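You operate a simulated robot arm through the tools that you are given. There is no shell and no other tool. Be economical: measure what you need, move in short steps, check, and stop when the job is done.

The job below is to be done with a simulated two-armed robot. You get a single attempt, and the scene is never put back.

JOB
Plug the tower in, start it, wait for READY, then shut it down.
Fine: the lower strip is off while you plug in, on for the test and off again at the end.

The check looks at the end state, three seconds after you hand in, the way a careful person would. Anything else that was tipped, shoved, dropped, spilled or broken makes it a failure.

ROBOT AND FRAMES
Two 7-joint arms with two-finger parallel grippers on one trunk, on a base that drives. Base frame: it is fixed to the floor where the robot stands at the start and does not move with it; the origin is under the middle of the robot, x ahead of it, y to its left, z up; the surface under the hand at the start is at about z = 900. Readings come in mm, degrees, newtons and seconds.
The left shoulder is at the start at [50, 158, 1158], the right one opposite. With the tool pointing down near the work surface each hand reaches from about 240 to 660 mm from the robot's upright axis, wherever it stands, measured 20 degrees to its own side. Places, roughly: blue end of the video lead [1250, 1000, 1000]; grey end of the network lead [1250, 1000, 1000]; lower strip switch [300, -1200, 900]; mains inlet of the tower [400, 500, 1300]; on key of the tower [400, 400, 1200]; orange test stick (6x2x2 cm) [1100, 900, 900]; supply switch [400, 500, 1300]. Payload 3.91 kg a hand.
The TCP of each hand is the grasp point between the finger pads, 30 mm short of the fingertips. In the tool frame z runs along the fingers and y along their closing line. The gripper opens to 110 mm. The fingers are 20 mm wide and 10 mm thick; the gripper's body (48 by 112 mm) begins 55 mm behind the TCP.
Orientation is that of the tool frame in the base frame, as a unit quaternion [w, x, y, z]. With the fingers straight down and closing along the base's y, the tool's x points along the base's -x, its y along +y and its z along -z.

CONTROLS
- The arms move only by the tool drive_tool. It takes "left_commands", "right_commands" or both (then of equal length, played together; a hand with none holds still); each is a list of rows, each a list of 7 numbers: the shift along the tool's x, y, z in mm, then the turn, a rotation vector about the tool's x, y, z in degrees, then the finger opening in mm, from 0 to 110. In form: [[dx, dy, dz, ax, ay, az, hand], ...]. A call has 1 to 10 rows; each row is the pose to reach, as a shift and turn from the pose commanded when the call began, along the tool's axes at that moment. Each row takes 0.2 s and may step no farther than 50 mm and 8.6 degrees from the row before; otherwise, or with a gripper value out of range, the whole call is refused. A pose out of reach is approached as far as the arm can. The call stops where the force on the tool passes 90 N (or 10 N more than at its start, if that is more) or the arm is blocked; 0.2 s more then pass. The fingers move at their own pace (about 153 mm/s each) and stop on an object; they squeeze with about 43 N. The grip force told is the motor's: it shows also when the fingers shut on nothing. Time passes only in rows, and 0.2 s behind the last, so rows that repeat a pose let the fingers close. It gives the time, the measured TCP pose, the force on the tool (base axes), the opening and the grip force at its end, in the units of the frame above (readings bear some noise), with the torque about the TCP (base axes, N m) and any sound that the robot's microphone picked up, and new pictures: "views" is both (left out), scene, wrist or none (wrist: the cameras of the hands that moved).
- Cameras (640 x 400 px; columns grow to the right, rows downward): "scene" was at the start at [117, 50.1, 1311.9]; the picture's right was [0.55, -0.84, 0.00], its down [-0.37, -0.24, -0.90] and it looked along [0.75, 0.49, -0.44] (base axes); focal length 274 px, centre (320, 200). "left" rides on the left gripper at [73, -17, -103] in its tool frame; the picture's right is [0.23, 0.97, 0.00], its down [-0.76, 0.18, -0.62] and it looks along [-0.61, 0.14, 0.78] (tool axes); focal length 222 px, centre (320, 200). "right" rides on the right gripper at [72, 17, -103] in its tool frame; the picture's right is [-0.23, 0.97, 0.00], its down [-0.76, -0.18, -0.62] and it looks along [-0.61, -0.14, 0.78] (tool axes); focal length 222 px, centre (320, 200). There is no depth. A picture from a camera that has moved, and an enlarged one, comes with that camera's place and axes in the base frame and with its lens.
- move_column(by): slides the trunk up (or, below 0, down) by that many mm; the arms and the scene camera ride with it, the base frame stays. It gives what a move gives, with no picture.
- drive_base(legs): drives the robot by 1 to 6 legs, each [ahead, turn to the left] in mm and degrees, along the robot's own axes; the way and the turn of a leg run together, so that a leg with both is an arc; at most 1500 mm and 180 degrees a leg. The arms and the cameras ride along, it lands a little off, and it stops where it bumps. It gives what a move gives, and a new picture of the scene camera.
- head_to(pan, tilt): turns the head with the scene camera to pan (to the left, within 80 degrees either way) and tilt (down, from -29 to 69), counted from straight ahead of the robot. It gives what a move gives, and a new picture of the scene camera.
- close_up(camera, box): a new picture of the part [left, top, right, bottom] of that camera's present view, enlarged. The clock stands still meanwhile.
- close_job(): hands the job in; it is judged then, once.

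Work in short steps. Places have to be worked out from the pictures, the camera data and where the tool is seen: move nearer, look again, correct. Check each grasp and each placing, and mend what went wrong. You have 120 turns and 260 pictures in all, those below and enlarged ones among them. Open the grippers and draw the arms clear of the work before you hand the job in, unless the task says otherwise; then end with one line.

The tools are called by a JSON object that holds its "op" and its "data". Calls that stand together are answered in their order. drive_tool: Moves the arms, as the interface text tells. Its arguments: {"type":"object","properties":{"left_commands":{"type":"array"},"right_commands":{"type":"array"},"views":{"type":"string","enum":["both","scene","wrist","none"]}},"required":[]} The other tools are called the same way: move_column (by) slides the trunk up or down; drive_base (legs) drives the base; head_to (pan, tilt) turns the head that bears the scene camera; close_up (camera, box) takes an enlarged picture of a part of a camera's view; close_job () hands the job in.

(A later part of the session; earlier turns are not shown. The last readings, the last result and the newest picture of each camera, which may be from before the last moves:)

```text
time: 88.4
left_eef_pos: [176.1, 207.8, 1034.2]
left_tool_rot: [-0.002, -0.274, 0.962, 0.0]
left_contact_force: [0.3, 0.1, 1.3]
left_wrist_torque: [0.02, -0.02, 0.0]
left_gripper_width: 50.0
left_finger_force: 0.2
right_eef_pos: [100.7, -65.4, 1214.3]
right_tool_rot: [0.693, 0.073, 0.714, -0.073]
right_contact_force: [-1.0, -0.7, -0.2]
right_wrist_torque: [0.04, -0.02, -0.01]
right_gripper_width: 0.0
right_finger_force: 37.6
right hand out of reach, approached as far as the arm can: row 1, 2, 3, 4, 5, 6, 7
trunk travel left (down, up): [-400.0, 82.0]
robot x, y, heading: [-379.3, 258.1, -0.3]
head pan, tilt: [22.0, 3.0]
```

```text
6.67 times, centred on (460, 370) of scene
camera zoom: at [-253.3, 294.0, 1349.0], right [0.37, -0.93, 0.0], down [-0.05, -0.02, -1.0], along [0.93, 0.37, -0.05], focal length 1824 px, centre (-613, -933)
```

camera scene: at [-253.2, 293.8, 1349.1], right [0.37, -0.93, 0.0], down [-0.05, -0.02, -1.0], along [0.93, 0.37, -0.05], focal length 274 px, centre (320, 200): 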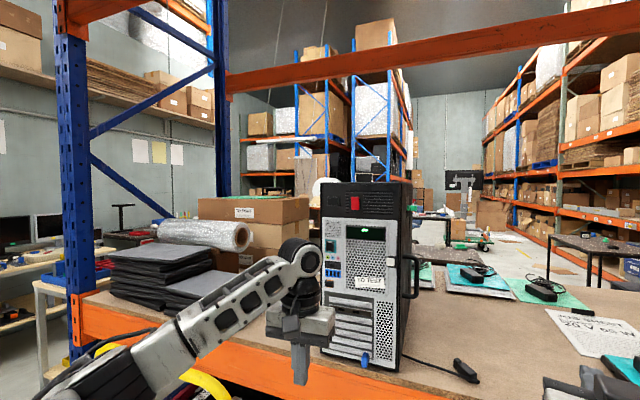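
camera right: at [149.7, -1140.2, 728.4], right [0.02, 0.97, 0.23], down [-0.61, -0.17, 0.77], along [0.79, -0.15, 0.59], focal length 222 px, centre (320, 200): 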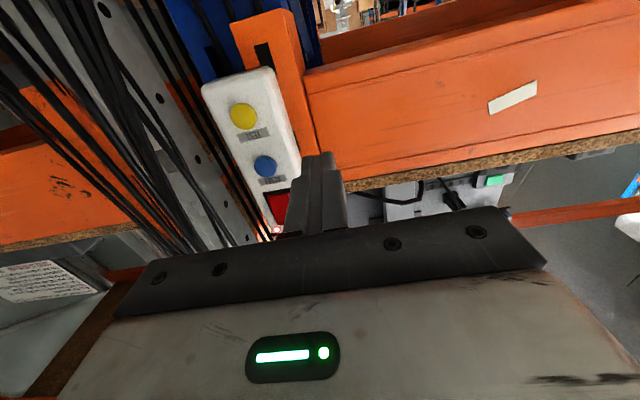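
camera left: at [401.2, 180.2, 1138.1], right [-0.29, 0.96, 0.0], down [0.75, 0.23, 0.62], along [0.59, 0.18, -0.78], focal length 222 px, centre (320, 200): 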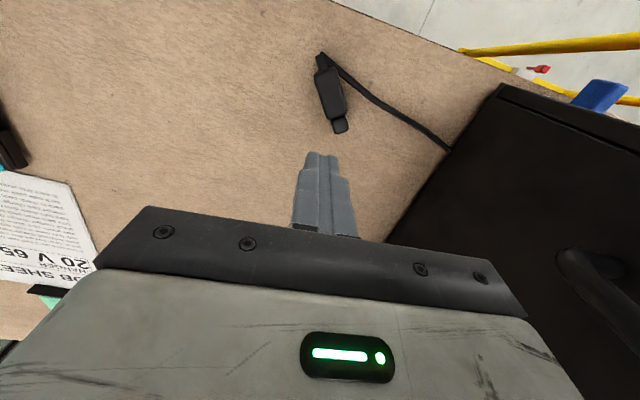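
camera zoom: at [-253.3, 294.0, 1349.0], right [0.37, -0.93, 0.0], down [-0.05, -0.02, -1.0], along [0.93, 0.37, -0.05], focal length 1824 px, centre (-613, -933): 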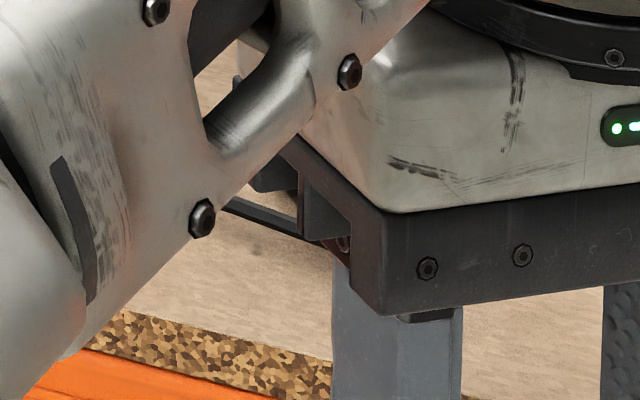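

{"op": "drive_base", "data": {"legs": [[215, 0]]}}

{"op": "drive_tool", "data": {"left_commands": [[0, 0, 10, 0, 0, 0, 50], [0, 0, 20, 0, 0, 0, 50]], "views": "wrist"}}

{"op": "close_up", "data": {"camera": "left", "box": [220, 60, 420, 240]}}

```text
time: 90.0
left_eef_pos: [390.4, 209.9, 1033.5]
left_tool_rot: [-0.002, -0.276, 0.961, 0.001]
left_contact_force: [-0.7, -0.2, -0.6]
left_wrist_torque: [0.02, 0.02, -0.01]
left_gripper_width: 49.7
left_finger_force: 0.0
right_eef_pos: [316.5, -65.1, 1213.3]
right_tool_rot: [0.693, 0.072, 0.714, -0.072]
right_contact_force: [0.3, -0.3, -0.6]
right_wrist_torque: [-0.01, -0.01, 0.01]
right_gripper_width: 0.0
right_finger_force: 37.4
trunk travel left (down, up): [-400.0, 82.0]
robot x, y, heading: [-162.8, 258.2, 0.0]
head pan, tilt: [22.0, 3.0]
camera scene: at [-38.5, 293.9, 1349.0], right [0.38, -0.93, 0.0], down [-0.05, -0.02, -1.0], along [0.93, 0.37, -0.05], focal length 274 px, centre (320, 200)
```

scene: 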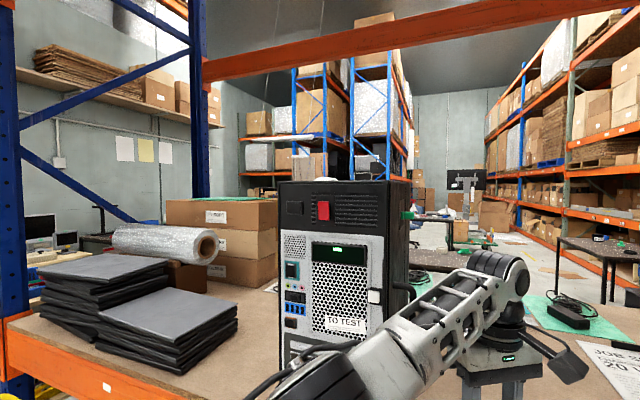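

```text
time: 90.6
left_eef_pos: [390.0, 210.3, 1016.2]
left_tool_rot: [-0.002, -0.275, 0.961, 0.0]
left_contact_force: [-0.4, 0.2, -0.4]
left_wrist_torque: [0.01, -0.01, 0.0]
left_gripper_width: 50.4
left_finger_force: 0.1
right_eef_pos: [315.2, -63.8, 1213.9]
right_tool_rot: [0.693, 0.072, 0.714, -0.072]
right_contact_force: [0.2, -0.2, 0.1]
right_wrist_torque: [-0.01, -0.01, -0.01]
right_gripper_width: 0.0
right_finger_force: 37.4
trunk travel left (down, up): [-400.0, 82.0]
robot x, y, heading: [-162.3, 258.8, 0.2]
head pan, tilt: [22.0, 3.0]
camera left: at [337.8, 156.6, 1117.6], right [-0.71, 0.71, 0.0], down [0.55, 0.56, 0.62], along [0.44, 0.44, -0.78], focal length 222 px, centre (320, 200)
```

left: 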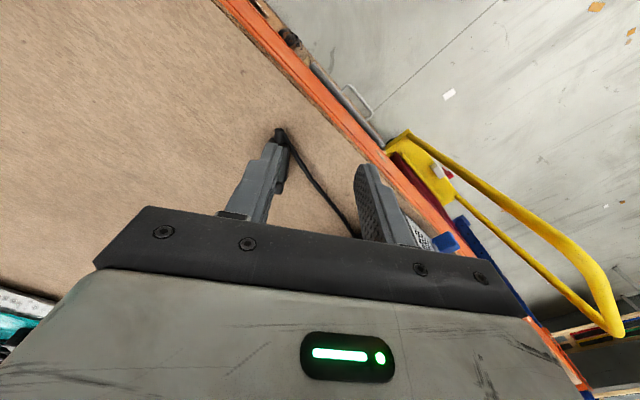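

```text
2.22 times, centred on (320, 150) of left
camera zoom: at [337.8, 156.6, 1117.6], right [-0.71, 0.71, 0.0], down [0.55, 0.56, 0.62], along [0.44, 0.44, -0.78], focal length 494 px, centre (320, 311)
```

zoom: 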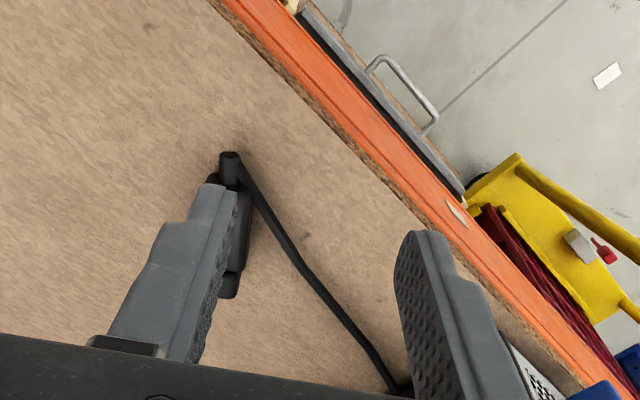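

{"op": "drive_tool", "data": {"left_commands": [[-30, -17, 15, 0, 0, -2, 40], [-59, -33, 30, 0, 0, -5, 36], [-59, -33, 50, 0, 0, -5, 36], [-59, -33, 50, 0, 0, -5, 36]], "views": "wrist"}}

{"op": "close_up", "data": {"camera": "left", "box": [220, 60, 420, 240]}}

```text
time: 91.6
left_eef_pos: [414.0, 230.2, 969.1]
left_tool_rot: [-0.001, -0.317, 0.949, 0.0]
left_contact_force: [-1.1, -0.6, -0.1]
left_wrist_torque: [0.02, 0.0, -0.01]
left_gripper_width: 36.0
left_finger_force: 0.1
left hand out of reach, approached as far as the arm can: row 1, 2, 3, 4
right_eef_pos: [315.5, -63.8, 1214.7]
right_tool_rot: [0.693, 0.072, 0.714, -0.071]
right_contact_force: [0.6, -0.5, -0.5]
right_wrist_torque: [0.01, -0.02, 0.02]
right_gripper_width: 0.0
right_finger_force: 37.9
trunk travel left (down, up): [-400.0, 82.0]
robot x, y, heading: [-162.0, 256.2, 0.3]
head pan, tilt: [22.0, 3.0]
camera left: at [367.8, 171.9, 1071.4], right [-0.77, 0.64, 0.0], down [0.5, 0.6, 0.62], along [0.4, 0.48, -0.78], focal length 222 px, centre (320, 200)
```

left: 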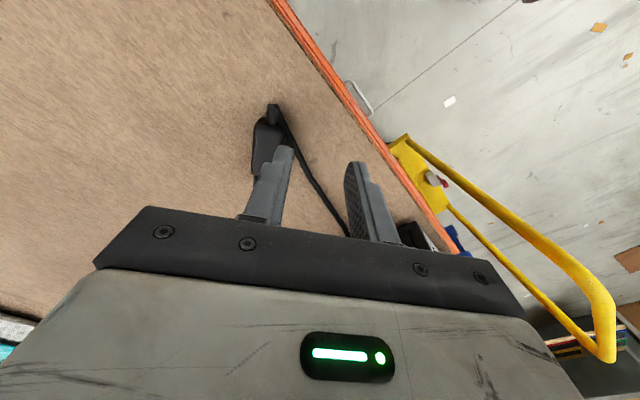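

```text
2.22 times, centred on (320, 150) of left
camera zoom: at [367.8, 171.9, 1071.4], right [-0.77, 0.64, 0.0], down [0.5, 0.6, 0.62], along [0.4, 0.48, -0.78], focal length 494 px, centre (320, 311)
```

zoom: 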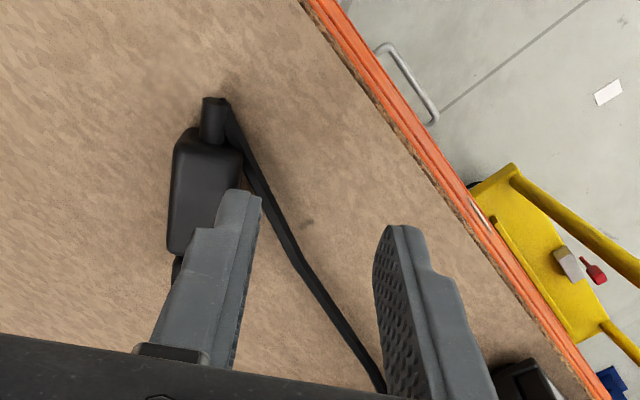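

Out of reach at this distance; I'll drive 110 mm nearer (fingertips stay above the plug).

{"op": "drive_base", "data": {"legs": [[110, 0]]}}

{"op": "drive_tool", "data": {"left_commands": [[20, -8, -15, 0, 0, 0, 36], [40, -16, -20, 0, 0, 0, 36], [62, 21, -20, 0, 0, 0, 36], [62, 21, -20, 0, 0, 0, 36]], "views": "wrist"}}

{"op": "close_up", "data": {"camera": "left", "box": [220, 60, 420, 240]}}

```text
time: 92.8
left_eef_pos: [523.6, 228.2, 968.5]
left_tool_rot: [-0.002, -0.319, 0.948, 0.001]
left_contact_force: [-0.4, 0.0, -0.3]
left_wrist_torque: [0.0, -0.01, -0.01]
left_gripper_width: 36.1
left_finger_force: 0.1
right_eef_pos: [425.1, -63.2, 1212.8]
right_tool_rot: [0.692, 0.071, 0.715, -0.071]
right_contact_force: [0.4, -0.7, -0.3]
right_wrist_torque: [0.0, -0.05, -0.01]
right_gripper_width: 0.1
right_finger_force: 37.4
trunk travel left (down, up): [-400.0, 82.0]
robot x, y, heading: [-56.3, 257.7, -0.2]
head pan, tilt: [22.0, 3.0]
camera scene: at [70.3, 294.1, 1348.9], right [0.38, -0.93, 0.0], down [-0.05, -0.02, -1.0], along [0.93, 0.38, -0.05], focal length 274 px, centre (320, 200)
```

scene: 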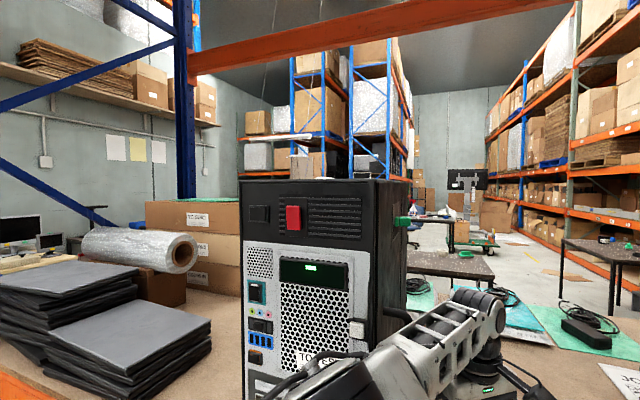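

```text
time: 93.8
left_eef_pos: [460.9, 208.7, 989.4]
left_tool_rot: [-0.002, -0.319, 0.948, 0.001]
left_contact_force: [-0.5, 0.2, 0.3]
left_wrist_torque: [0.01, -0.01, 0.0]
left_gripper_width: 36.2
left_finger_force: 0.1
right_eef_pos: [426.1, -63.2, 1214.0]
right_tool_rot: [0.693, 0.072, 0.714, -0.071]
right_contact_force: [0.2, -0.7, -0.5]
right_wrist_torque: [0.03, 0.02, 0.0]
right_gripper_width: 0.0
right_finger_force: 37.3
trunk travel left (down, up): [-400.0, 82.0]
robot x, y, heading: [-54.6, 260.0, 0.1]
head pan, tilt: [22.0, 3.0]
camera left: at [412.9, 151.3, 1092.1], right [-0.77, 0.64, 0.0], down [0.5, 0.6, 0.62], along [0.39, 0.48, -0.78], focal length 222 px, centre (320, 200)
```

left: 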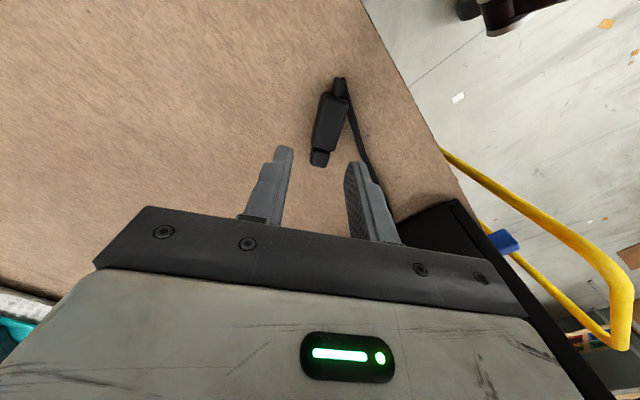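

```text
2.22 times, centred on (320, 150) of left
camera zoom: at [412.9, 151.3, 1092.1], right [-0.77, 0.64, 0.0], down [0.5, 0.6, 0.62], along [0.39, 0.48, -0.78], focal length 494 px, centre (320, 311)
```

zoom: 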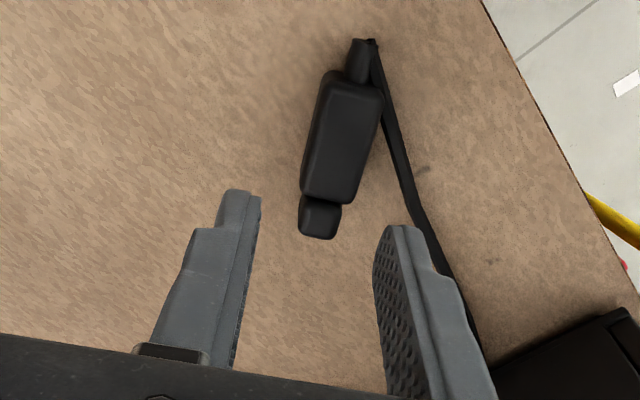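

{"op": "drive_tool", "data": {"left_commands": [[1, 6, 15, 0, 0, -2, 31], [1.4, 6.4, 30, 0, 0, -2.5, 31], [1.4, 6.4, 45, 0, 0, -2.5, 31], [1.4, 6.4, 45, 0, 0, -2.5, 31]], "views": "wrist"}}

{"op": "close_up", "data": {"camera": "left", "box": [250, 90, 390, 230]}}

```text
time: 94.8
left_eef_pos: [454.2, 211.3, 945.8]
left_tool_rot: [-0.003, -0.339, 0.941, 0.0]
left_contact_force: [0.4, -0.2, 0.7]
left_wrist_torque: [-0.01, -0.05, 0.02]
left_gripper_width: 30.8
left_finger_force: 0.0
right_eef_pos: [424.3, -63.6, 1213.8]
right_tool_rot: [0.693, 0.072, 0.714, -0.072]
right_contact_force: [-0.3, 0.0, -0.3]
right_wrist_torque: [-0.03, -0.01, 0.01]
right_gripper_width: 0.0
right_finger_force: 38.5
trunk travel left (down, up): [-400.0, 82.0]
robot x, y, heading: [-54.7, 258.3, -0.1]
head pan, tilt: [22.0, 3.0]
camera left: at [410.3, 153.4, 1047.6], right [-0.8, 0.61, 0.0], down [0.48, 0.62, 0.62], along [0.38, 0.49, -0.78], focal length 222 px, centre (320, 200)
```

left: 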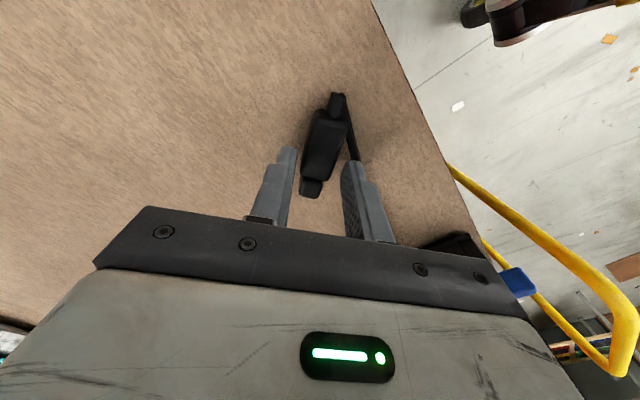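

```text
2.86 times, centred on (320, 160) of left
camera zoom: at [410.3, 153.4, 1047.6], right [-0.8, 0.61, 0.0], down [0.48, 0.62, 0.62], along [0.38, 0.49, -0.78], focal length 635 px, centre (320, 314)
```

zoom: 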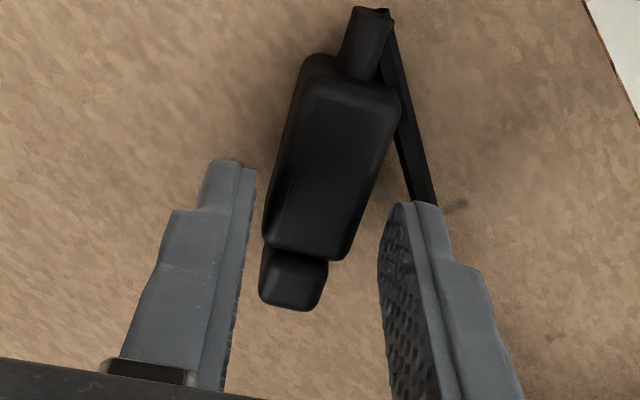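

{"op": "drive_tool", "data": {"left_commands": [[-5, 0, 4, 0, 0, 0, 27], [-5, 0, 9, 0, 0, 0, 27], [-5, 0, 13, 0, 0, 0, 27], [-5, 0, 13, 0, 0, 0, 27]], "views": "wrist"}}

{"op": "close_up", "data": {"camera": "left", "box": [250, 90, 390, 230]}}

```text
time: 95.8
left_eef_pos: [459.9, 217.6, 930.8]
left_tool_rot: [-0.003, -0.339, 0.941, 0.0]
left_contact_force: [0.0, 0.7, 0.4]
left_wrist_torque: [-0.01, -0.01, 0.03]
left_gripper_width: 27.0
left_finger_force: 0.1
right_eef_pos: [424.9, -64.6, 1214.7]
right_tool_rot: [0.693, 0.07, 0.714, -0.07]
right_contact_force: [0.2, -0.3, -0.2]
right_wrist_torque: [0.0, 0.0, 0.01]
right_gripper_width: 0.0
right_finger_force: 38.4
trunk travel left (down, up): [-400.0, 82.0]
robot x, y, heading: [-55.5, 260.1, -0.0]
head pan, tilt: [22.0, 3.0]
camera left: at [415.1, 157.3, 1034.1], right [-0.8, 0.61, 0.0], down [0.48, 0.62, 0.62], along [0.38, 0.49, -0.78], focal length 222 px, centre (320, 200)
```

left: 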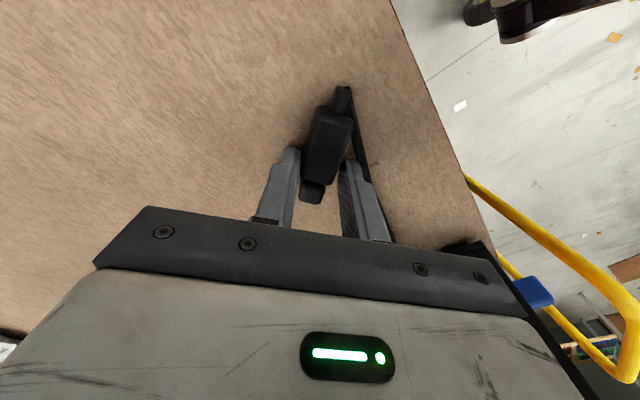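

```text
2.86 times, centred on (320, 160) of left
camera zoom: at [415.1, 157.3, 1034.1], right [-0.8, 0.61, 0.0], down [0.48, 0.62, 0.62], along [0.38, 0.49, -0.78], focal length 635 px, centre (320, 314)
```

zoom: 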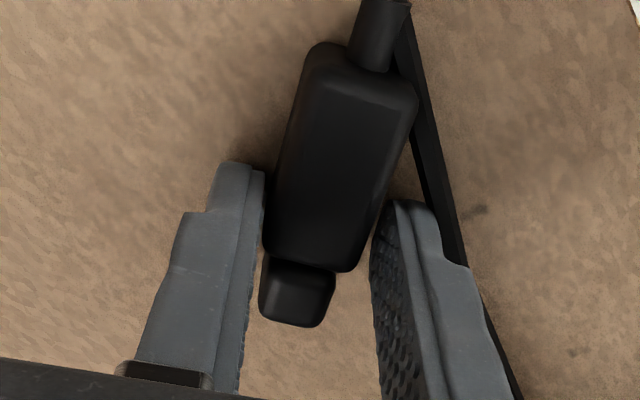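

The grip would be too far forward; I'll slide back 9 mm along the plug, then close.

{"op": "drive_tool", "data": {"left_commands": [[4, 0, 0, 0, 0, 0, 27], [9, 0, 0, 0, 0, 0, 26], [9, 0, 0, 0, 0, 0, 22], [9, 0, 0, 0, 0, 0, 18], [9, 0, 0, 0, 0, 0, 0], [9, 0, 0, 0, 0, 0, 0], [9, 0, 0, 0, 0, 0, 0]], "views": "wrist"}}

{"op": "close_up", "data": {"camera": "left", "box": [250, 90, 390, 230]}}

```text
time: 97.4
left_eef_pos: [451.9, 209.1, 931.3]
left_tool_rot: [-0.002, -0.338, 0.941, 0.0]
left_contact_force: [-0.8, 0.7, -0.7]
left_wrist_torque: [0.0, -0.02, 0.0]
left_gripper_width: 20.4
left_finger_force: 42.5
right_eef_pos: [424.7, -64.4, 1213.2]
right_tool_rot: [0.693, 0.072, 0.714, -0.071]
right_contact_force: [0.2, -0.5, 0.0]
right_wrist_torque: [-0.01, 0.0, -0.01]
right_gripper_width: 0.1
right_finger_force: 37.6
trunk travel left (down, up): [-400.0, 82.0]
robot x, y, heading: [-55.6, 262.3, 0.1]
head pan, tilt: [22.0, 3.0]
camera left: at [408.0, 150.6, 1033.7], right [-0.8, 0.61, 0.0], down [0.48, 0.62, 0.62], along [0.38, 0.49, -0.78], focal length 222 px, centre (320, 200)
```

left: 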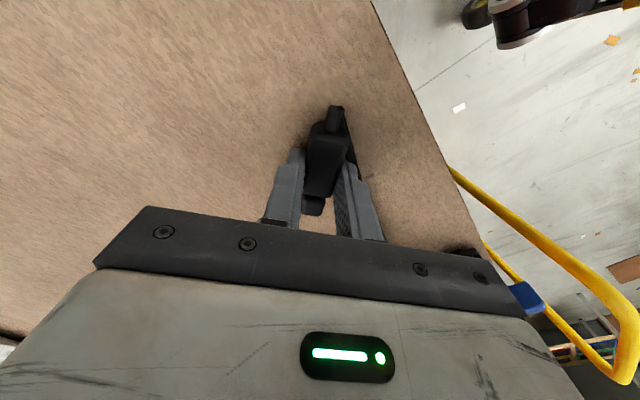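

```text
2.86 times, centred on (320, 160) of left
camera zoom: at [408.0, 150.6, 1033.7], right [-0.8, 0.61, 0.0], down [0.48, 0.62, 0.62], along [0.38, 0.49, -0.78], focal length 635 px, centre (320, 314)
```

zoom: 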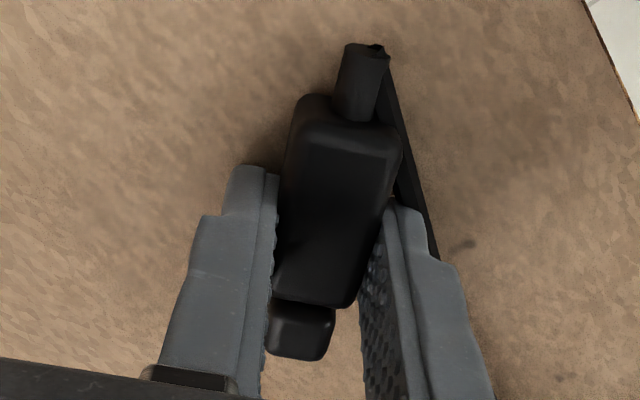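

Gripped at 20.4 mm. Lift slowly.

{"op": "drive_tool", "data": {"left_commands": [[0, 0, -4, 0, 0, 0, 0], [0, 0, -8, 0, 0, 0, 0], [0, 0, -14, 0, 0, 0, 0], [0, 0, -22, 0, 0, 0, 0], [0, 0, -30, 0, 0, 0, 0], [0, 0, -30, 0, 0, 0, 0]], "views": "wrist"}}

{"op": "close_up", "data": {"camera": "left", "box": [250, 90, 390, 230]}}

```text
time: 98.8
left_eef_pos: [451.9, 210.5, 962.2]
left_tool_rot: [-0.002, -0.337, 0.941, 0.0]
left_contact_force: [0.2, 0.1, -0.7]
left_wrist_torque: [0.01, 0.01, -0.01]
left_gripper_width: 20.6
left_finger_force: 42.8
right_eef_pos: [424.5, -63.9, 1212.7]
right_tool_rot: [0.693, 0.071, 0.714, -0.071]
right_contact_force: [0.2, 0.5, -0.2]
right_wrist_torque: [-0.02, 0.01, 0.0]
right_gripper_width: 0.0
right_finger_force: 37.3
trunk travel left (down, up): [-400.0, 82.0]
robot x, y, heading: [-55.9, 263.5, 0.2]
head pan, tilt: [22.0, 3.0]
camera left: at [407.8, 150.6, 1064.1], right [-0.8, 0.61, 0.0], down [0.48, 0.62, 0.62], along [0.38, 0.49, -0.78], focal length 222 px, centre (320, 200)
```

left: 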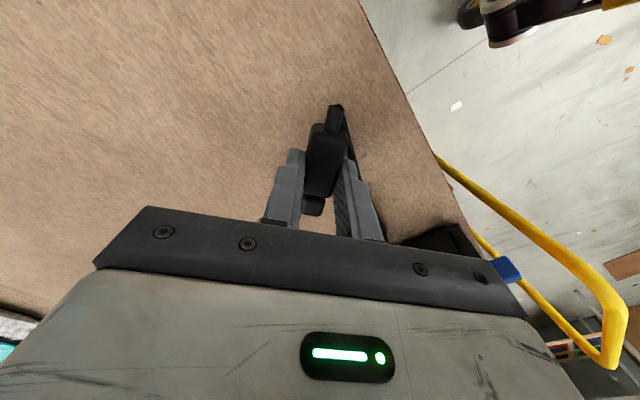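

```text
2.86 times, centred on (320, 160) of left
camera zoom: at [407.8, 150.6, 1064.1], right [-0.8, 0.61, 0.0], down [0.48, 0.62, 0.62], along [0.38, 0.49, -0.78], focal length 635 px, centre (320, 314)
```

zoom: 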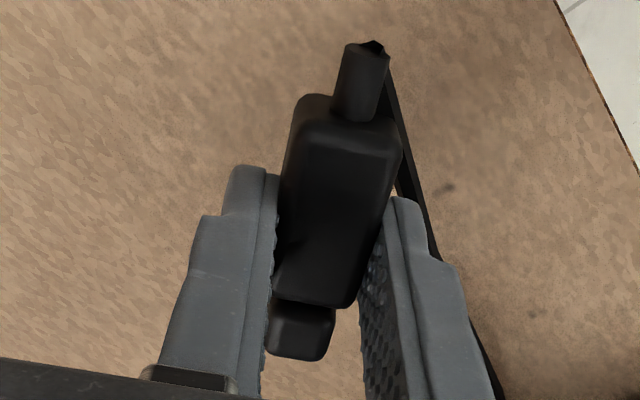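

Lifted and held. I'll check the plug's nozzle shape from the scene camera before rolling the hand.

{"op": "drive_tool", "data": {"left_commands": [[0, 0, -40, 0, 0, 0, 0], [0, 0, -80, 0, 0, 0, 0], [0, 0, -80, 0, 0, 0, 0]], "views": "none"}}

{"op": "head_to", "data": {"pan": -5, "tilt": 40}}

{"op": "close_up", "data": {"camera": "scene", "box": [280, 140, 380, 240]}}

```text
time: 99.6
left_eef_pos: [451.9, 210.9, 1041.8]
left_tool_rot: [-0.002, -0.339, 0.941, 0.0]
left_contact_force: [-1.3, 0.7, 0.1]
left_wrist_torque: [-0.01, 0.0, 0.02]
left_gripper_width: 20.7
left_finger_force: 43.5
right_eef_pos: [425.2, -62.5, 1213.5]
right_tool_rot: [0.693, 0.072, 0.714, -0.072]
right_contact_force: [-0.1, 0.1, 0.7]
right_wrist_torque: [0.02, 0.0, -0.01]
right_gripper_width: 0.3
right_finger_force: 37.3
trunk travel left (down, up): [-400.0, 82.0]
robot x, y, heading: [-53.3, 260.2, 0.2]
head pan, tilt: [22.0, 3.0]
```

```text
time: 100.7
left_eef_pos: [450.6, 210.9, 1041.4]
left_tool_rot: [-0.002, -0.339, 0.941, 0.0]
left_contact_force: [0.0, 0.0, 0.5]
left_wrist_torque: [0.01, -0.02, 0.05]
left_gripper_width: 20.6
left_finger_force: 42.8
right_eef_pos: [426.1, -63.7, 1213.7]
right_tool_rot: [0.693, 0.072, 0.714, -0.072]
right_contact_force: [0.5, -0.4, -0.5]
right_wrist_torque: [0.04, 0.0, -0.01]
right_gripper_width: 0.1
right_finger_force: 38.0
trunk travel left (down, up): [-400.0, 82.0]
robot x, y, heading: [-57.3, 259.5, 0.2]
head pan, tilt: [-5.0, 40.0]
camera scene: at [69.7, 252.7, 1290.2], right [-0.09, -1.0, 0.0], down [-0.64, 0.05, -0.77], along [0.76, -0.07, -0.64], focal length 274 px, centre (320, 200)
```

scene: 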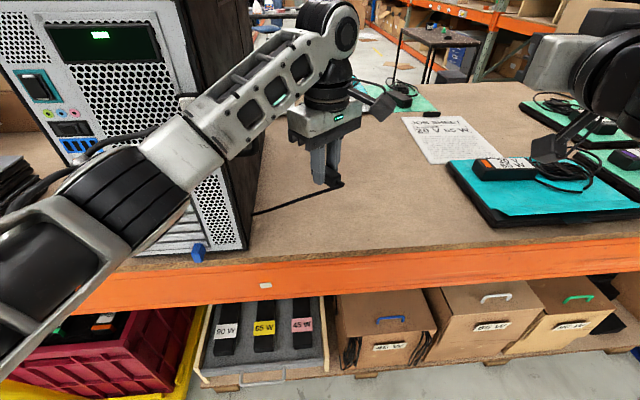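

```text
4.00 times, centred on (330, 190) of scene
camera zoom: at [69.7, 252.7, 1290.2], right [-0.09, -1.0, 0.0], down [-0.64, 0.05, -0.77], along [0.76, -0.07, -0.64], focal length 1094 px, centre (280, 240)
```

zoom: 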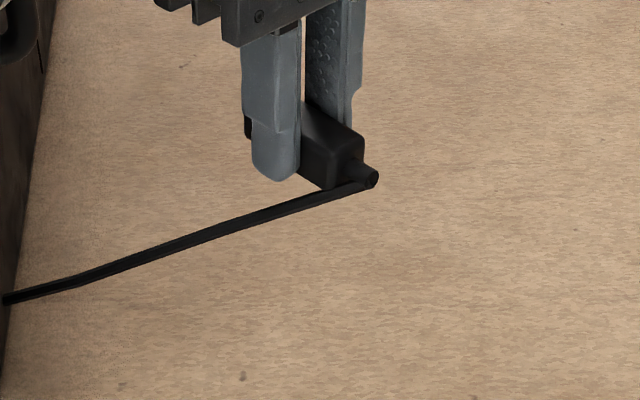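

The plug is held well and the cable follows. Next I back the hand toward the robot and turn it straight (yaw 0), raising a bit.

{"op": "drive_tool", "data": {"left_commands": [[26, 22, -15, 0, 0, 8, 0], [52, 43, -30, 0, 0, 16, 0], [78, 65, -45, 0, 0, 24, 0], [105, 87, -60, 0, 0, 32, 0], [131, 109, -75, 0, 0, 39.7, 0], [131, 109, -75, 0, 0, 39.7, 0]], "views": "none"}}

{"op": "drive_tool", "data": {"left_commands": [[0, 20, -15, 8.5, 0, 0, 0], [0, 40, -30, 17, 0, 0, 0], [0, 60, -45, 25.5, 0, 0, 0], [0, 85, -60, 34, 0, 0, 0], [0, 110, -75, 42.5, 0, 0, 0], [0, 135, -90, 51, 0, 0, 0], [0, 160, -100, 59.5, 0, 0, 0], [0, 180, -110, 68, 0, 0, 0], [0, 200, -120, 76.5, 0, 0, 0], [0, 220, -130, 85, 0, 0, 0]], "views": "both"}}

```text
time: 102.0
left_eef_pos: [282.4, 210.0, 1117.3]
left_tool_rot: [-0.001, 0.002, 1.0, 0.0]
left_contact_force: [0.5, 0.5, 0.0]
left_wrist_torque: [-0.02, -0.01, 0.02]
left_gripper_width: 20.6
left_finger_force: 43.3
right_eef_pos: [425.7, -63.3, 1213.8]
right_tool_rot: [0.693, 0.073, 0.713, -0.072]
right_contact_force: [-0.1, 0.1, -0.5]
right_wrist_torque: [0.01, 0.0, 0.02]
right_gripper_width: 0.3
right_finger_force: 37.2
trunk travel left (down, up): [-400.0, 82.0]
robot x, y, heading: [-56.8, 258.5, 0.1]
head pan, tilt: [-5.0, 40.0]
```

```text
time: 104.2
left_eef_pos: [283.6, 429.3, 1246.2]
left_tool_rot: [-0.001, 0.001, 0.736, -0.677]
left_contact_force: [-0.6, -0.1, 0.1]
left_wrist_torque: [0.03, -0.02, -0.06]
left_gripper_width: 20.9
left_finger_force: 43.2
right_eef_pos: [425.0, -63.3, 1213.1]
right_tool_rot: [0.693, 0.071, 0.714, -0.07]
right_contact_force: [0.3, -0.8, 0.6]
right_wrist_torque: [0.0, 0.0, -0.01]
right_gripper_width: 0.0
right_finger_force: 37.7
trunk travel left (down, up): [-400.0, 82.0]
robot x, y, heading: [-56.8, 259.5, 0.3]
head pan, tilt: [-5.0, 40.0]
camera scene: at [69.7, 252.8, 1290.1], right [-0.09, -1.0, 0.0], down [-0.64, 0.05, -0.77], along [0.76, -0.07, -0.64], focal length 274 px, centre (320, 200)
camera left: at [212.7, 532.5, 1271.6], right [-0.23, 0.08, -0.97], down [0.76, 0.63, -0.13], along [0.6, -0.77, -0.21], focal length 222 px, centre (320, 200)
```

scene: 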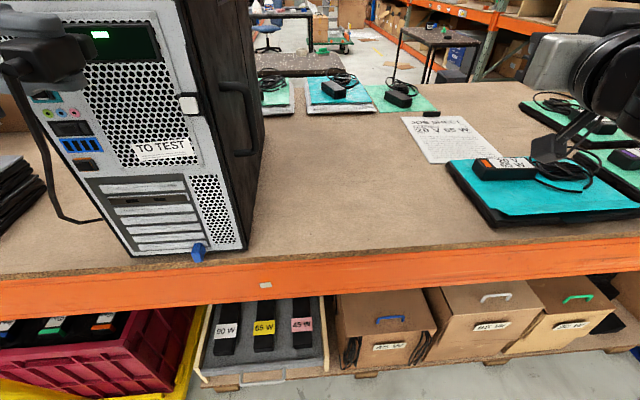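
left: 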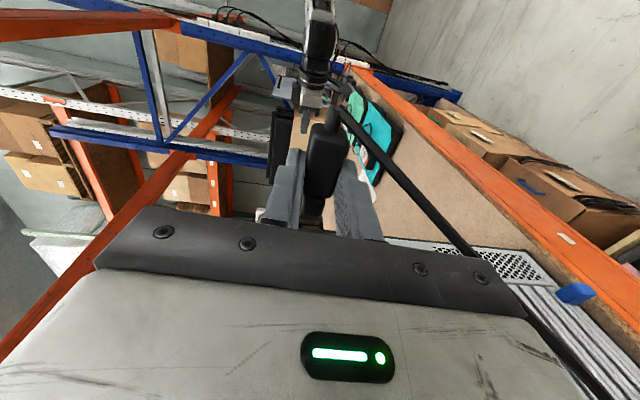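

Roll went fine; the plug is still held. Look at plug and inlet with the head camera.

{"op": "head_to", "data": {"pan": 35, "tilt": 8}}

{"op": "close_up", "data": {"camera": "scene", "box": [240, 160, 380, 270]}}

```text
time: 105.3
left_eef_pos: [284.5, 428.9, 1247.6]
left_tool_rot: [-0.002, -0.001, 0.737, -0.675]
left_contact_force: [0.5, 0.2, -0.3]
left_wrist_torque: [0.01, -0.01, 0.03]
left_gripper_width: 20.5
left_finger_force: 43.3
right_eef_pos: [425.3, -64.3, 1213.6]
right_tool_rot: [0.692, 0.072, 0.714, -0.072]
right_contact_force: [-0.5, 0.5, -0.2]
right_wrist_torque: [-0.01, -0.02, 0.0]
right_gripper_width: 0.0
right_finger_force: 37.9
trunk travel left (down, up): [-400.0, 82.0]
robot x, y, heading: [-54.4, 258.6, 0.3]
head pan, tilt: [35.0, 8.0]
camera scene: at [60.8, 313.1, 1341.0], right [0.57, -0.82, 0.0], down [-0.11, -0.08, -0.99], along [0.81, 0.57, -0.14], focal length 274 px, centre (320, 200)
```

scene: 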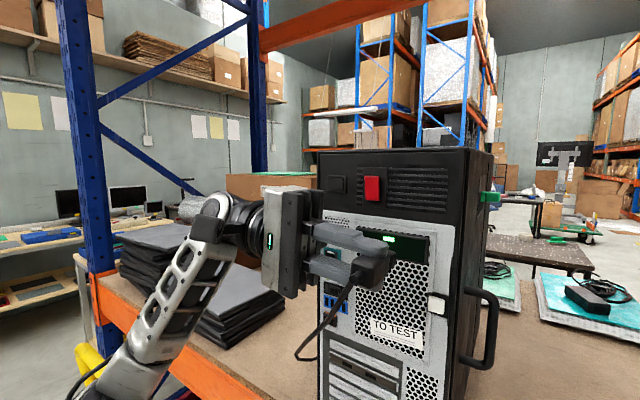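

```text
3.64 times, centred on (310, 215) of scene
camera zoom: at [60.8, 313.1, 1341.0], right [0.57, -0.82, 0.0], down [-0.11, -0.08, -0.99], along [0.81, 0.57, -0.14], focal length 995 px, centre (356, 146)
```

zoom: 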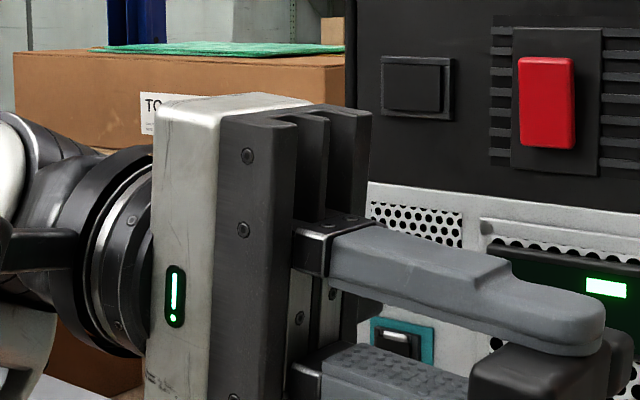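

Inlet triangulates to about (386, 512, 1311). I'll stage the plug in front of it (nozzle tip ~35 mm short), finishing the roll.

{"op": "drive_tool", "data": {"left_commands": [[0, -30, -25, 2, 0, 0, 0], [-5, -55, -50, 5, 0, 0, 0], [-15, -55, -90, 5, 0, 0, 0], [-30, -55, -107, 5, 0, 0, 0], [-30, -55, -107, 5, 0, 0, 0]], "views": "both"}}

{"op": "close_up", "data": {"camera": "scene", "box": [280, 150, 400, 230]}}

{"op": "close_up", "data": {"camera": "left", "box": [200, 60, 420, 250]}}

```text
time: 106.5
left_eef_pos: [312.9, 533.3, 1310.7]
left_tool_rot: [0.001, 0.001, -0.707, 0.708]
left_contact_force: [-0.8, 0.8, 0.2]
left_wrist_torque: [-0.03, -0.02, 0.0]
left_gripper_width: 20.5
left_finger_force: 42.9
right_eef_pos: [425.4, -62.3, 1214.5]
right_tool_rot: [0.692, 0.072, 0.715, -0.072]
right_contact_force: [0.6, -0.6, -0.1]
right_wrist_torque: [0.0, -0.01, 0.01]
right_gripper_width: 0.0
right_finger_force: 37.7
trunk travel left (down, up): [-400.0, 82.0]
robot x, y, heading: [-52.4, 255.5, 0.1]
head pan, tilt: [35.0, 8.0]
camera scene: at [60.6, 313.1, 1341.0], right [0.57, -0.82, 0.0], down [-0.11, -0.08, -0.99], along [0.81, 0.57, -0.14], focal length 274 px, centre (320, 200)
camera left: at [241.8, 637.4, 1326.6], right [-0.23, 0.0, -0.97], down [0.76, 0.62, -0.18], along [0.6, -0.78, -0.14], focal length 222 px, centre (320, 200)
```

scene: 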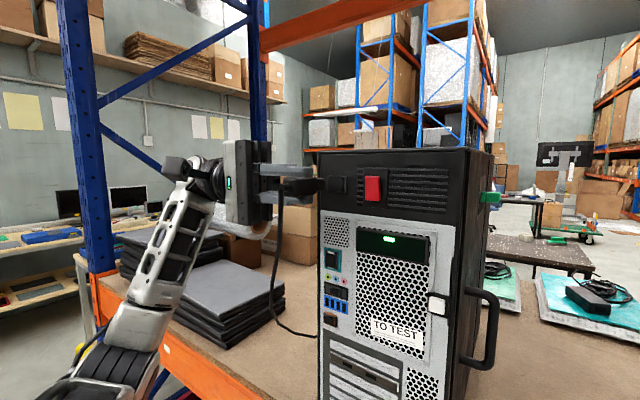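
left: 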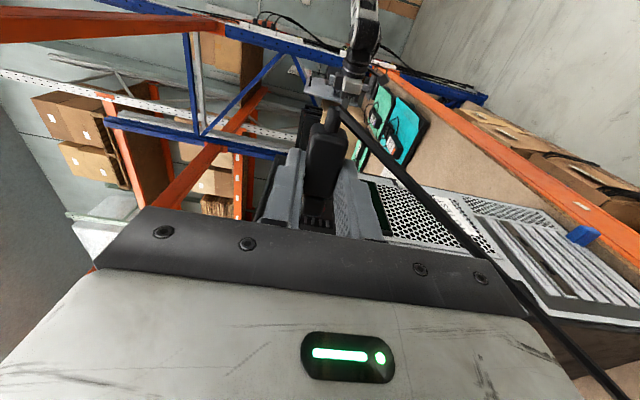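

```text
5.00 times, centred on (340, 190) of scene
camera zoom: at [60.6, 313.1, 1341.0], right [0.57, -0.82, 0.0], down [-0.11, -0.08, -0.99], along [0.81, 0.57, -0.14], focal length 1368 px, centre (220, 250)
```

zoom: 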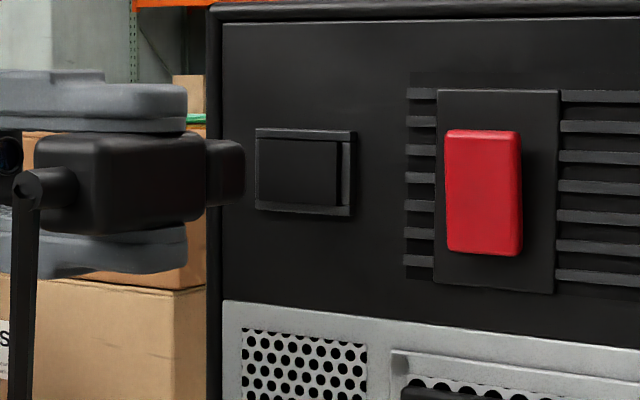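

```text
2.11 times, centred on (310, 155) of left
camera zoom: at [241.8, 637.4, 1326.6], right [-0.23, 0.0, -0.97], down [0.76, 0.62, -0.18], along [0.6, -0.78, -0.14], focal length 468 px, centre (341, 295)
```

zoom: 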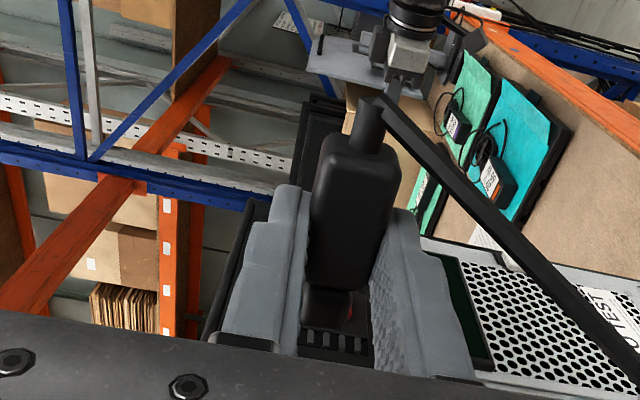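

Great view. Relative to the inlet, the nozzle looks ~3 mm too high and laterally good. I'll lower 3 mm and advance to ~15 mm before contact.

{"op": "drive_tool", "data": {"left_commands": [[-8, 3.2, 1, 0, 0, 0, 0], [-16, 3.2, 1, 0, 0, 0, 0], [-26, 3.2, 1, 0, 0, 0, 0], [-26, 3.2, 1, 0, 0, 0, 0]], "views": "none"}}

{"op": "close_up", "data": {"camera": "scene", "box": [310, 160, 370, 205]}}

```text
time: 107.5
left_eef_pos: [339.9, 532.2, 1307.9]
left_tool_rot: [0.001, 0.0, -0.707, 0.708]
left_contact_force: [0.5, -1.2, -0.5]
left_wrist_torque: [0.04, -0.02, -0.03]
left_gripper_width: 20.9
left_finger_force: 43.1
right_eef_pos: [424.4, -63.5, 1213.5]
right_tool_rot: [0.693, 0.071, 0.714, -0.071]
right_contact_force: [0.3, 0.3, -0.8]
right_wrist_torque: [0.01, 0.01, 0.0]
right_gripper_width: 0.2
right_finger_force: 37.2
trunk travel left (down, up): [-400.0, 82.0]
robot x, y, heading: [-55.1, 256.5, -0.3]
head pan, tilt: [35.0, 8.0]
```

```text
8.89 times, centred on (340, 182) of scene
camera zoom: at [60.7, 313.1, 1341.0], right [0.57, -0.82, 0.0], down [-0.11, -0.08, -0.99], along [0.81, 0.57, -0.14], focal length 2432 px, centre (142, 356)
```

zoom: 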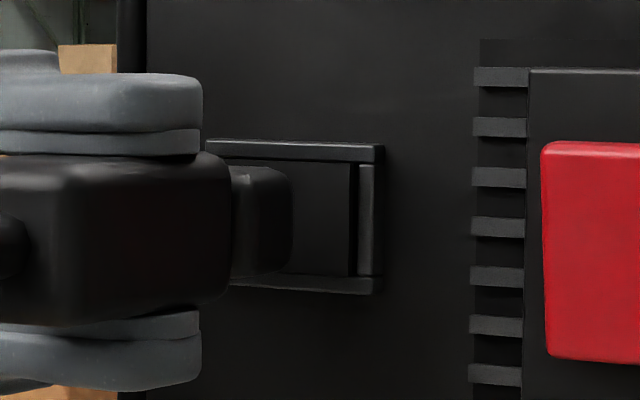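

Nozzle still ~1 mm high and perhaps 1–2 mm too far right. Correct and advance 9 mm more.

{"op": "drive_tool", "data": {"left_commands": [[0, 1.2, -1.5, 0, 0, 0, 0], [-5, 1.2, -1.5, 0, 0, 0, 0], [-9, 1.2, -1.5, 0, 0, 0, 0], [-9, 1.2, -1.5, 0, 0, 0, 0]], "views": "none"}}

{"op": "close_up", "data": {"camera": "scene", "box": [310, 160, 370, 205]}}

```text
time: 108.5
left_eef_pos: [349.9, 533.8, 1307.4]
left_tool_rot: [-0.003, 0.0, 0.707, -0.707]
left_contact_force: [-0.3, 0.3, -0.6]
left_wrist_torque: [0.01, -0.05, -0.01]
left_gripper_width: 20.6
left_finger_force: 43.2
right_eef_pos: [425.3, -64.1, 1213.3]
right_tool_rot: [0.693, 0.071, 0.714, -0.071]
right_contact_force: [0.3, 0.6, -0.9]
right_wrist_torque: [-0.02, 0.06, -0.01]
right_gripper_width: 0.1
right_finger_force: 37.7
trunk travel left (down, up): [-400.0, 82.0]
robot x, y, heading: [-53.6, 258.1, -0.1]
head pan, tilt: [35.0, 8.0]
```

```text
8.89 times, centred on (340, 182) of scene
camera zoom: at [60.7, 313.1, 1341.0], right [0.57, -0.82, 0.0], down [-0.11, -0.08, -0.99], along [0.81, 0.57, -0.14], focal length 2432 px, centre (142, 356)
```

zoom: 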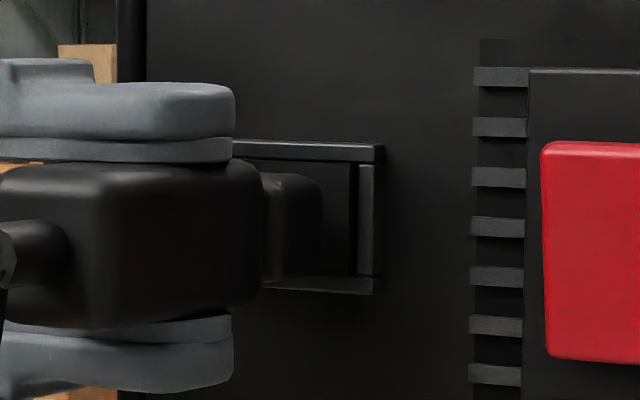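

{"op": "drive_tool", "data": {"left_commands": [[-3, 0, 0, 0, 0, 0, 0], [-6, 0, 0, 0, 0, 0, 0], [-9, 0, 0, 0, 0, 0, 0], [-9, 0, 0, 0, 0, 0, 0]], "views": "none"}}

{"op": "close_up", "data": {"camera": "scene", "box": [310, 160, 370, 205]}}

```text
time: 109.5
left_eef_pos: [359.0, 532.9, 1306.1]
left_tool_rot: [-0.002, 0.0, 0.707, -0.707]
left_contact_force: [-3.6, 0.5, -1.3]
left_wrist_torque: [0.07, 0.04, -0.12]
left_gripper_width: 20.9
left_finger_force: 42.6
right_eef_pos: [423.7, -64.0, 1214.3]
right_tool_rot: [0.693, 0.072, 0.714, -0.071]
right_contact_force: [0.6, 0.3, -0.3]
right_wrist_torque: [0.0, 0.0, 0.07]
right_gripper_width: 0.0
right_finger_force: 37.5
trunk travel left (down, up): [-400.0, 82.0]
robot x, y, heading: [-56.6, 261.5, 0.0]
head pan, tilt: [35.0, 8.0]
```

```text
8.89 times, centred on (340, 182) of scene
camera zoom: at [60.2, 313.2, 1341.1], right [0.57, -0.82, 0.0], down [-0.11, -0.08, -0.99], along [0.81, 0.57, -0.14], focal length 2432 px, centre (142, 356)
```

zoom: 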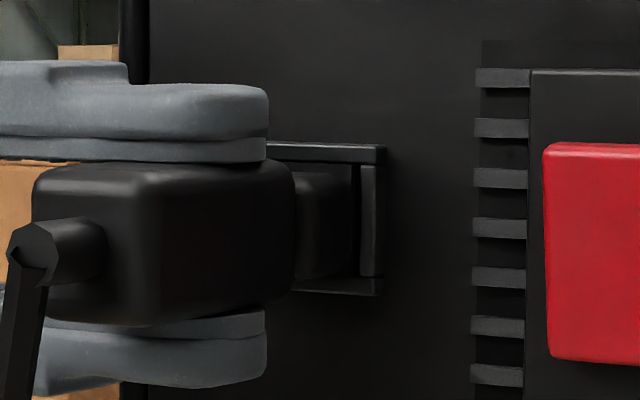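

Light contact (3.6 N), nozzle appears inside the frame outline. Push gently on.

{"op": "drive_tool", "data": {"left_commands": [[-2, 0, 0, 0, 0, 0, 0], [-4, 0, 0, 0, 0, 0, 0], [-6, 0, 0, 0, 0, 0, 0], [-6, 0, 0, 0, 0, 0, 0]], "views": "none"}}

{"op": "close_up", "data": {"camera": "scene", "box": [310, 160, 370, 205]}}

```text
time: 110.5
left_eef_pos: [358.4, 533.4, 1307.0]
left_tool_rot: [-0.002, 0.004, 0.707, -0.707]
left_contact_force: [-26.3, 0.1, -8.3]
left_wrist_torque: [0.29, 0.24, -0.82]
left_gripper_width: 20.5
left_finger_force: 42.8
right_eef_pos: [421.8, -62.1, 1215.3]
right_tool_rot: [0.694, 0.072, 0.713, -0.071]
right_contact_force: [0.4, -0.3, -0.1]
right_wrist_torque: [-0.04, -0.02, -0.01]
right_gripper_width: 0.0
right_finger_force: 37.7
trunk travel left (down, up): [-400.0, 82.0]
robot x, y, heading: [-53.5, 261.7, 0.2]
head pan, tilt: [35.0, 8.0]
```

```text
8.89 times, centred on (340, 182) of scene
camera zoom: at [56.6, 313.5, 1341.4], right [0.57, -0.82, 0.0], down [-0.11, -0.08, -0.99], along [0.81, 0.57, -0.14], focal length 2432 px, centre (142, 356)
```

zoom: 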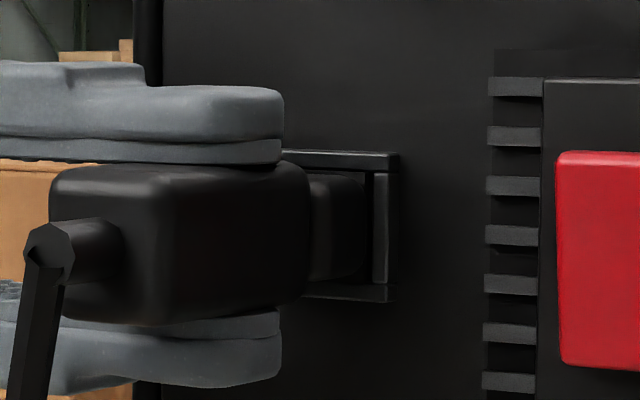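

Blocked at 26 N, torque suggesting contact at the nozzle's right edge — or something fills the recess. I'll withdraw 50 mm and inspect the inlet closely.

{"op": "drive_tool", "data": {"left_commands": [[15, 0, 0, 0, 0, 0, 0], [35, 0, 0, 0, 0, 0, 0], [60, 0, -10, 0, 0, 0, 0], [66, 0, -40, 0, 0, 0, 0], [66, 0, -40, 0, 0, 0, 0]], "views": "none"}}

{"op": "close_up", "data": {"camera": "scene", "box": [325, 170, 355, 200]}}

{"op": "close_up", "data": {"camera": "scene", "box": [270, 160, 350, 210]}}

```text
time: 111.7
left_eef_pos: [298.0, 572.8, 1305.7]
left_tool_rot: [0.001, 0.0, -0.706, 0.708]
left_contact_force: [-0.9, -0.3, 0.1]
left_wrist_torque: [0.02, 0.0, 0.0]
left_gripper_width: 20.6
left_finger_force: 43.7
right_eef_pos: [425.3, -63.4, 1213.6]
right_tool_rot: [0.694, 0.071, 0.713, -0.071]
right_contact_force: [-0.7, -0.1, 0.9]
right_wrist_torque: [-0.02, -0.03, -0.01]
right_gripper_width: 0.0
right_finger_force: 37.6
trunk travel left (down, up): [-400.0, 82.0]
robot x, y, heading: [-55.9, 259.8, -0.2]
head pan, tilt: [35.0, 8.0]
```

```text
13.33 times, centred on (340, 185) of scene
camera zoom: at [60.7, 312.9, 1341.0], right [0.57, -0.82, 0.0], down [-0.11, -0.08, -0.99], along [0.81, 0.57, -0.14], focal length 3648 px, centre (53, 400)
```

zoom: 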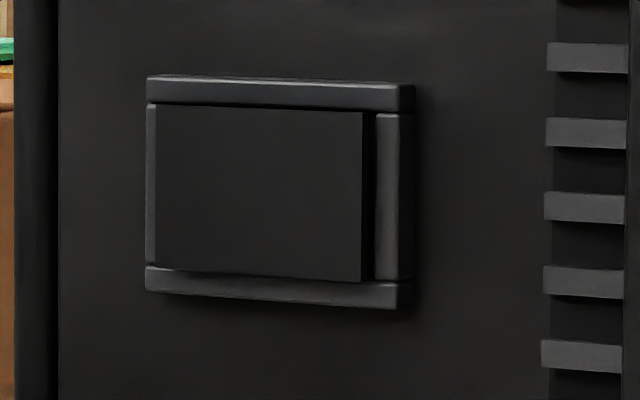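

```text
8.00 times, centred on (310, 185) of scene
camera zoom: at [60.7, 312.9, 1341.0], right [0.57, -0.82, 0.0], down [-0.11, -0.08, -0.99], along [0.81, 0.57, -0.14], focal length 2189 px, centre (400, 320)
```

zoom: 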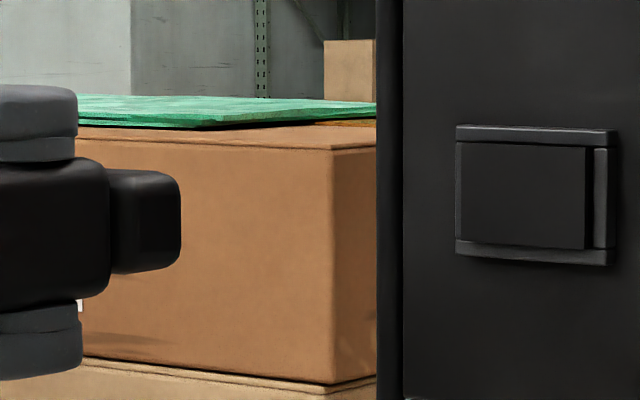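

The black face seems to stand proud of the frame, perhaps a cover. I'll look from the other side with the left wrist camera and compare.

{"op": "close_up", "data": {"camera": "left", "box": [200, 100, 440, 250]}}

{"op": "close_up", "data": {"camera": "scene", "box": [310, 230, 360, 330]}}

```text
2.67 times, centred on (320, 175) of left
camera zoom: at [226.7, 677.1, 1321.7], right [-0.23, 0.0, -0.97], down [0.76, 0.62, -0.18], along [0.6, -0.78, -0.14], focal length 592 px, centre (320, 267)
```

zoom: 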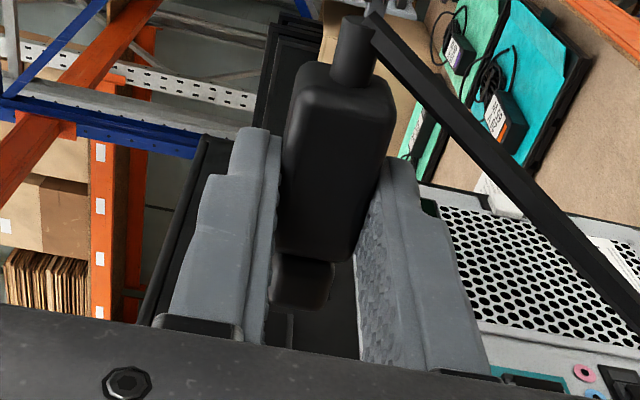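

```text
4.00 times, centred on (335, 280) of scene
camera zoom: at [60.7, 312.9, 1341.0], right [0.57, -0.82, 0.0], down [-0.11, -0.08, -0.99], along [0.81, 0.57, -0.14], focal length 1094 px, centre (260, -120)
```

zoom: 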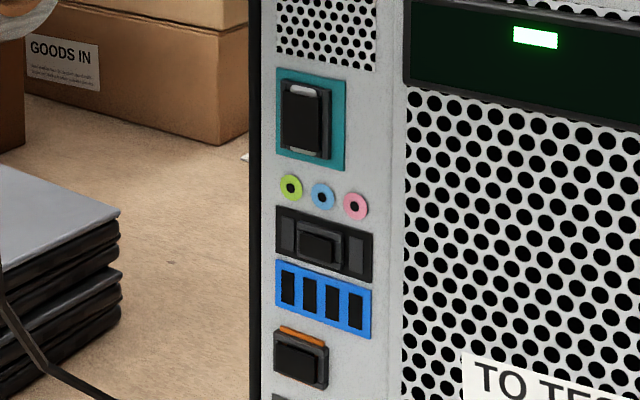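

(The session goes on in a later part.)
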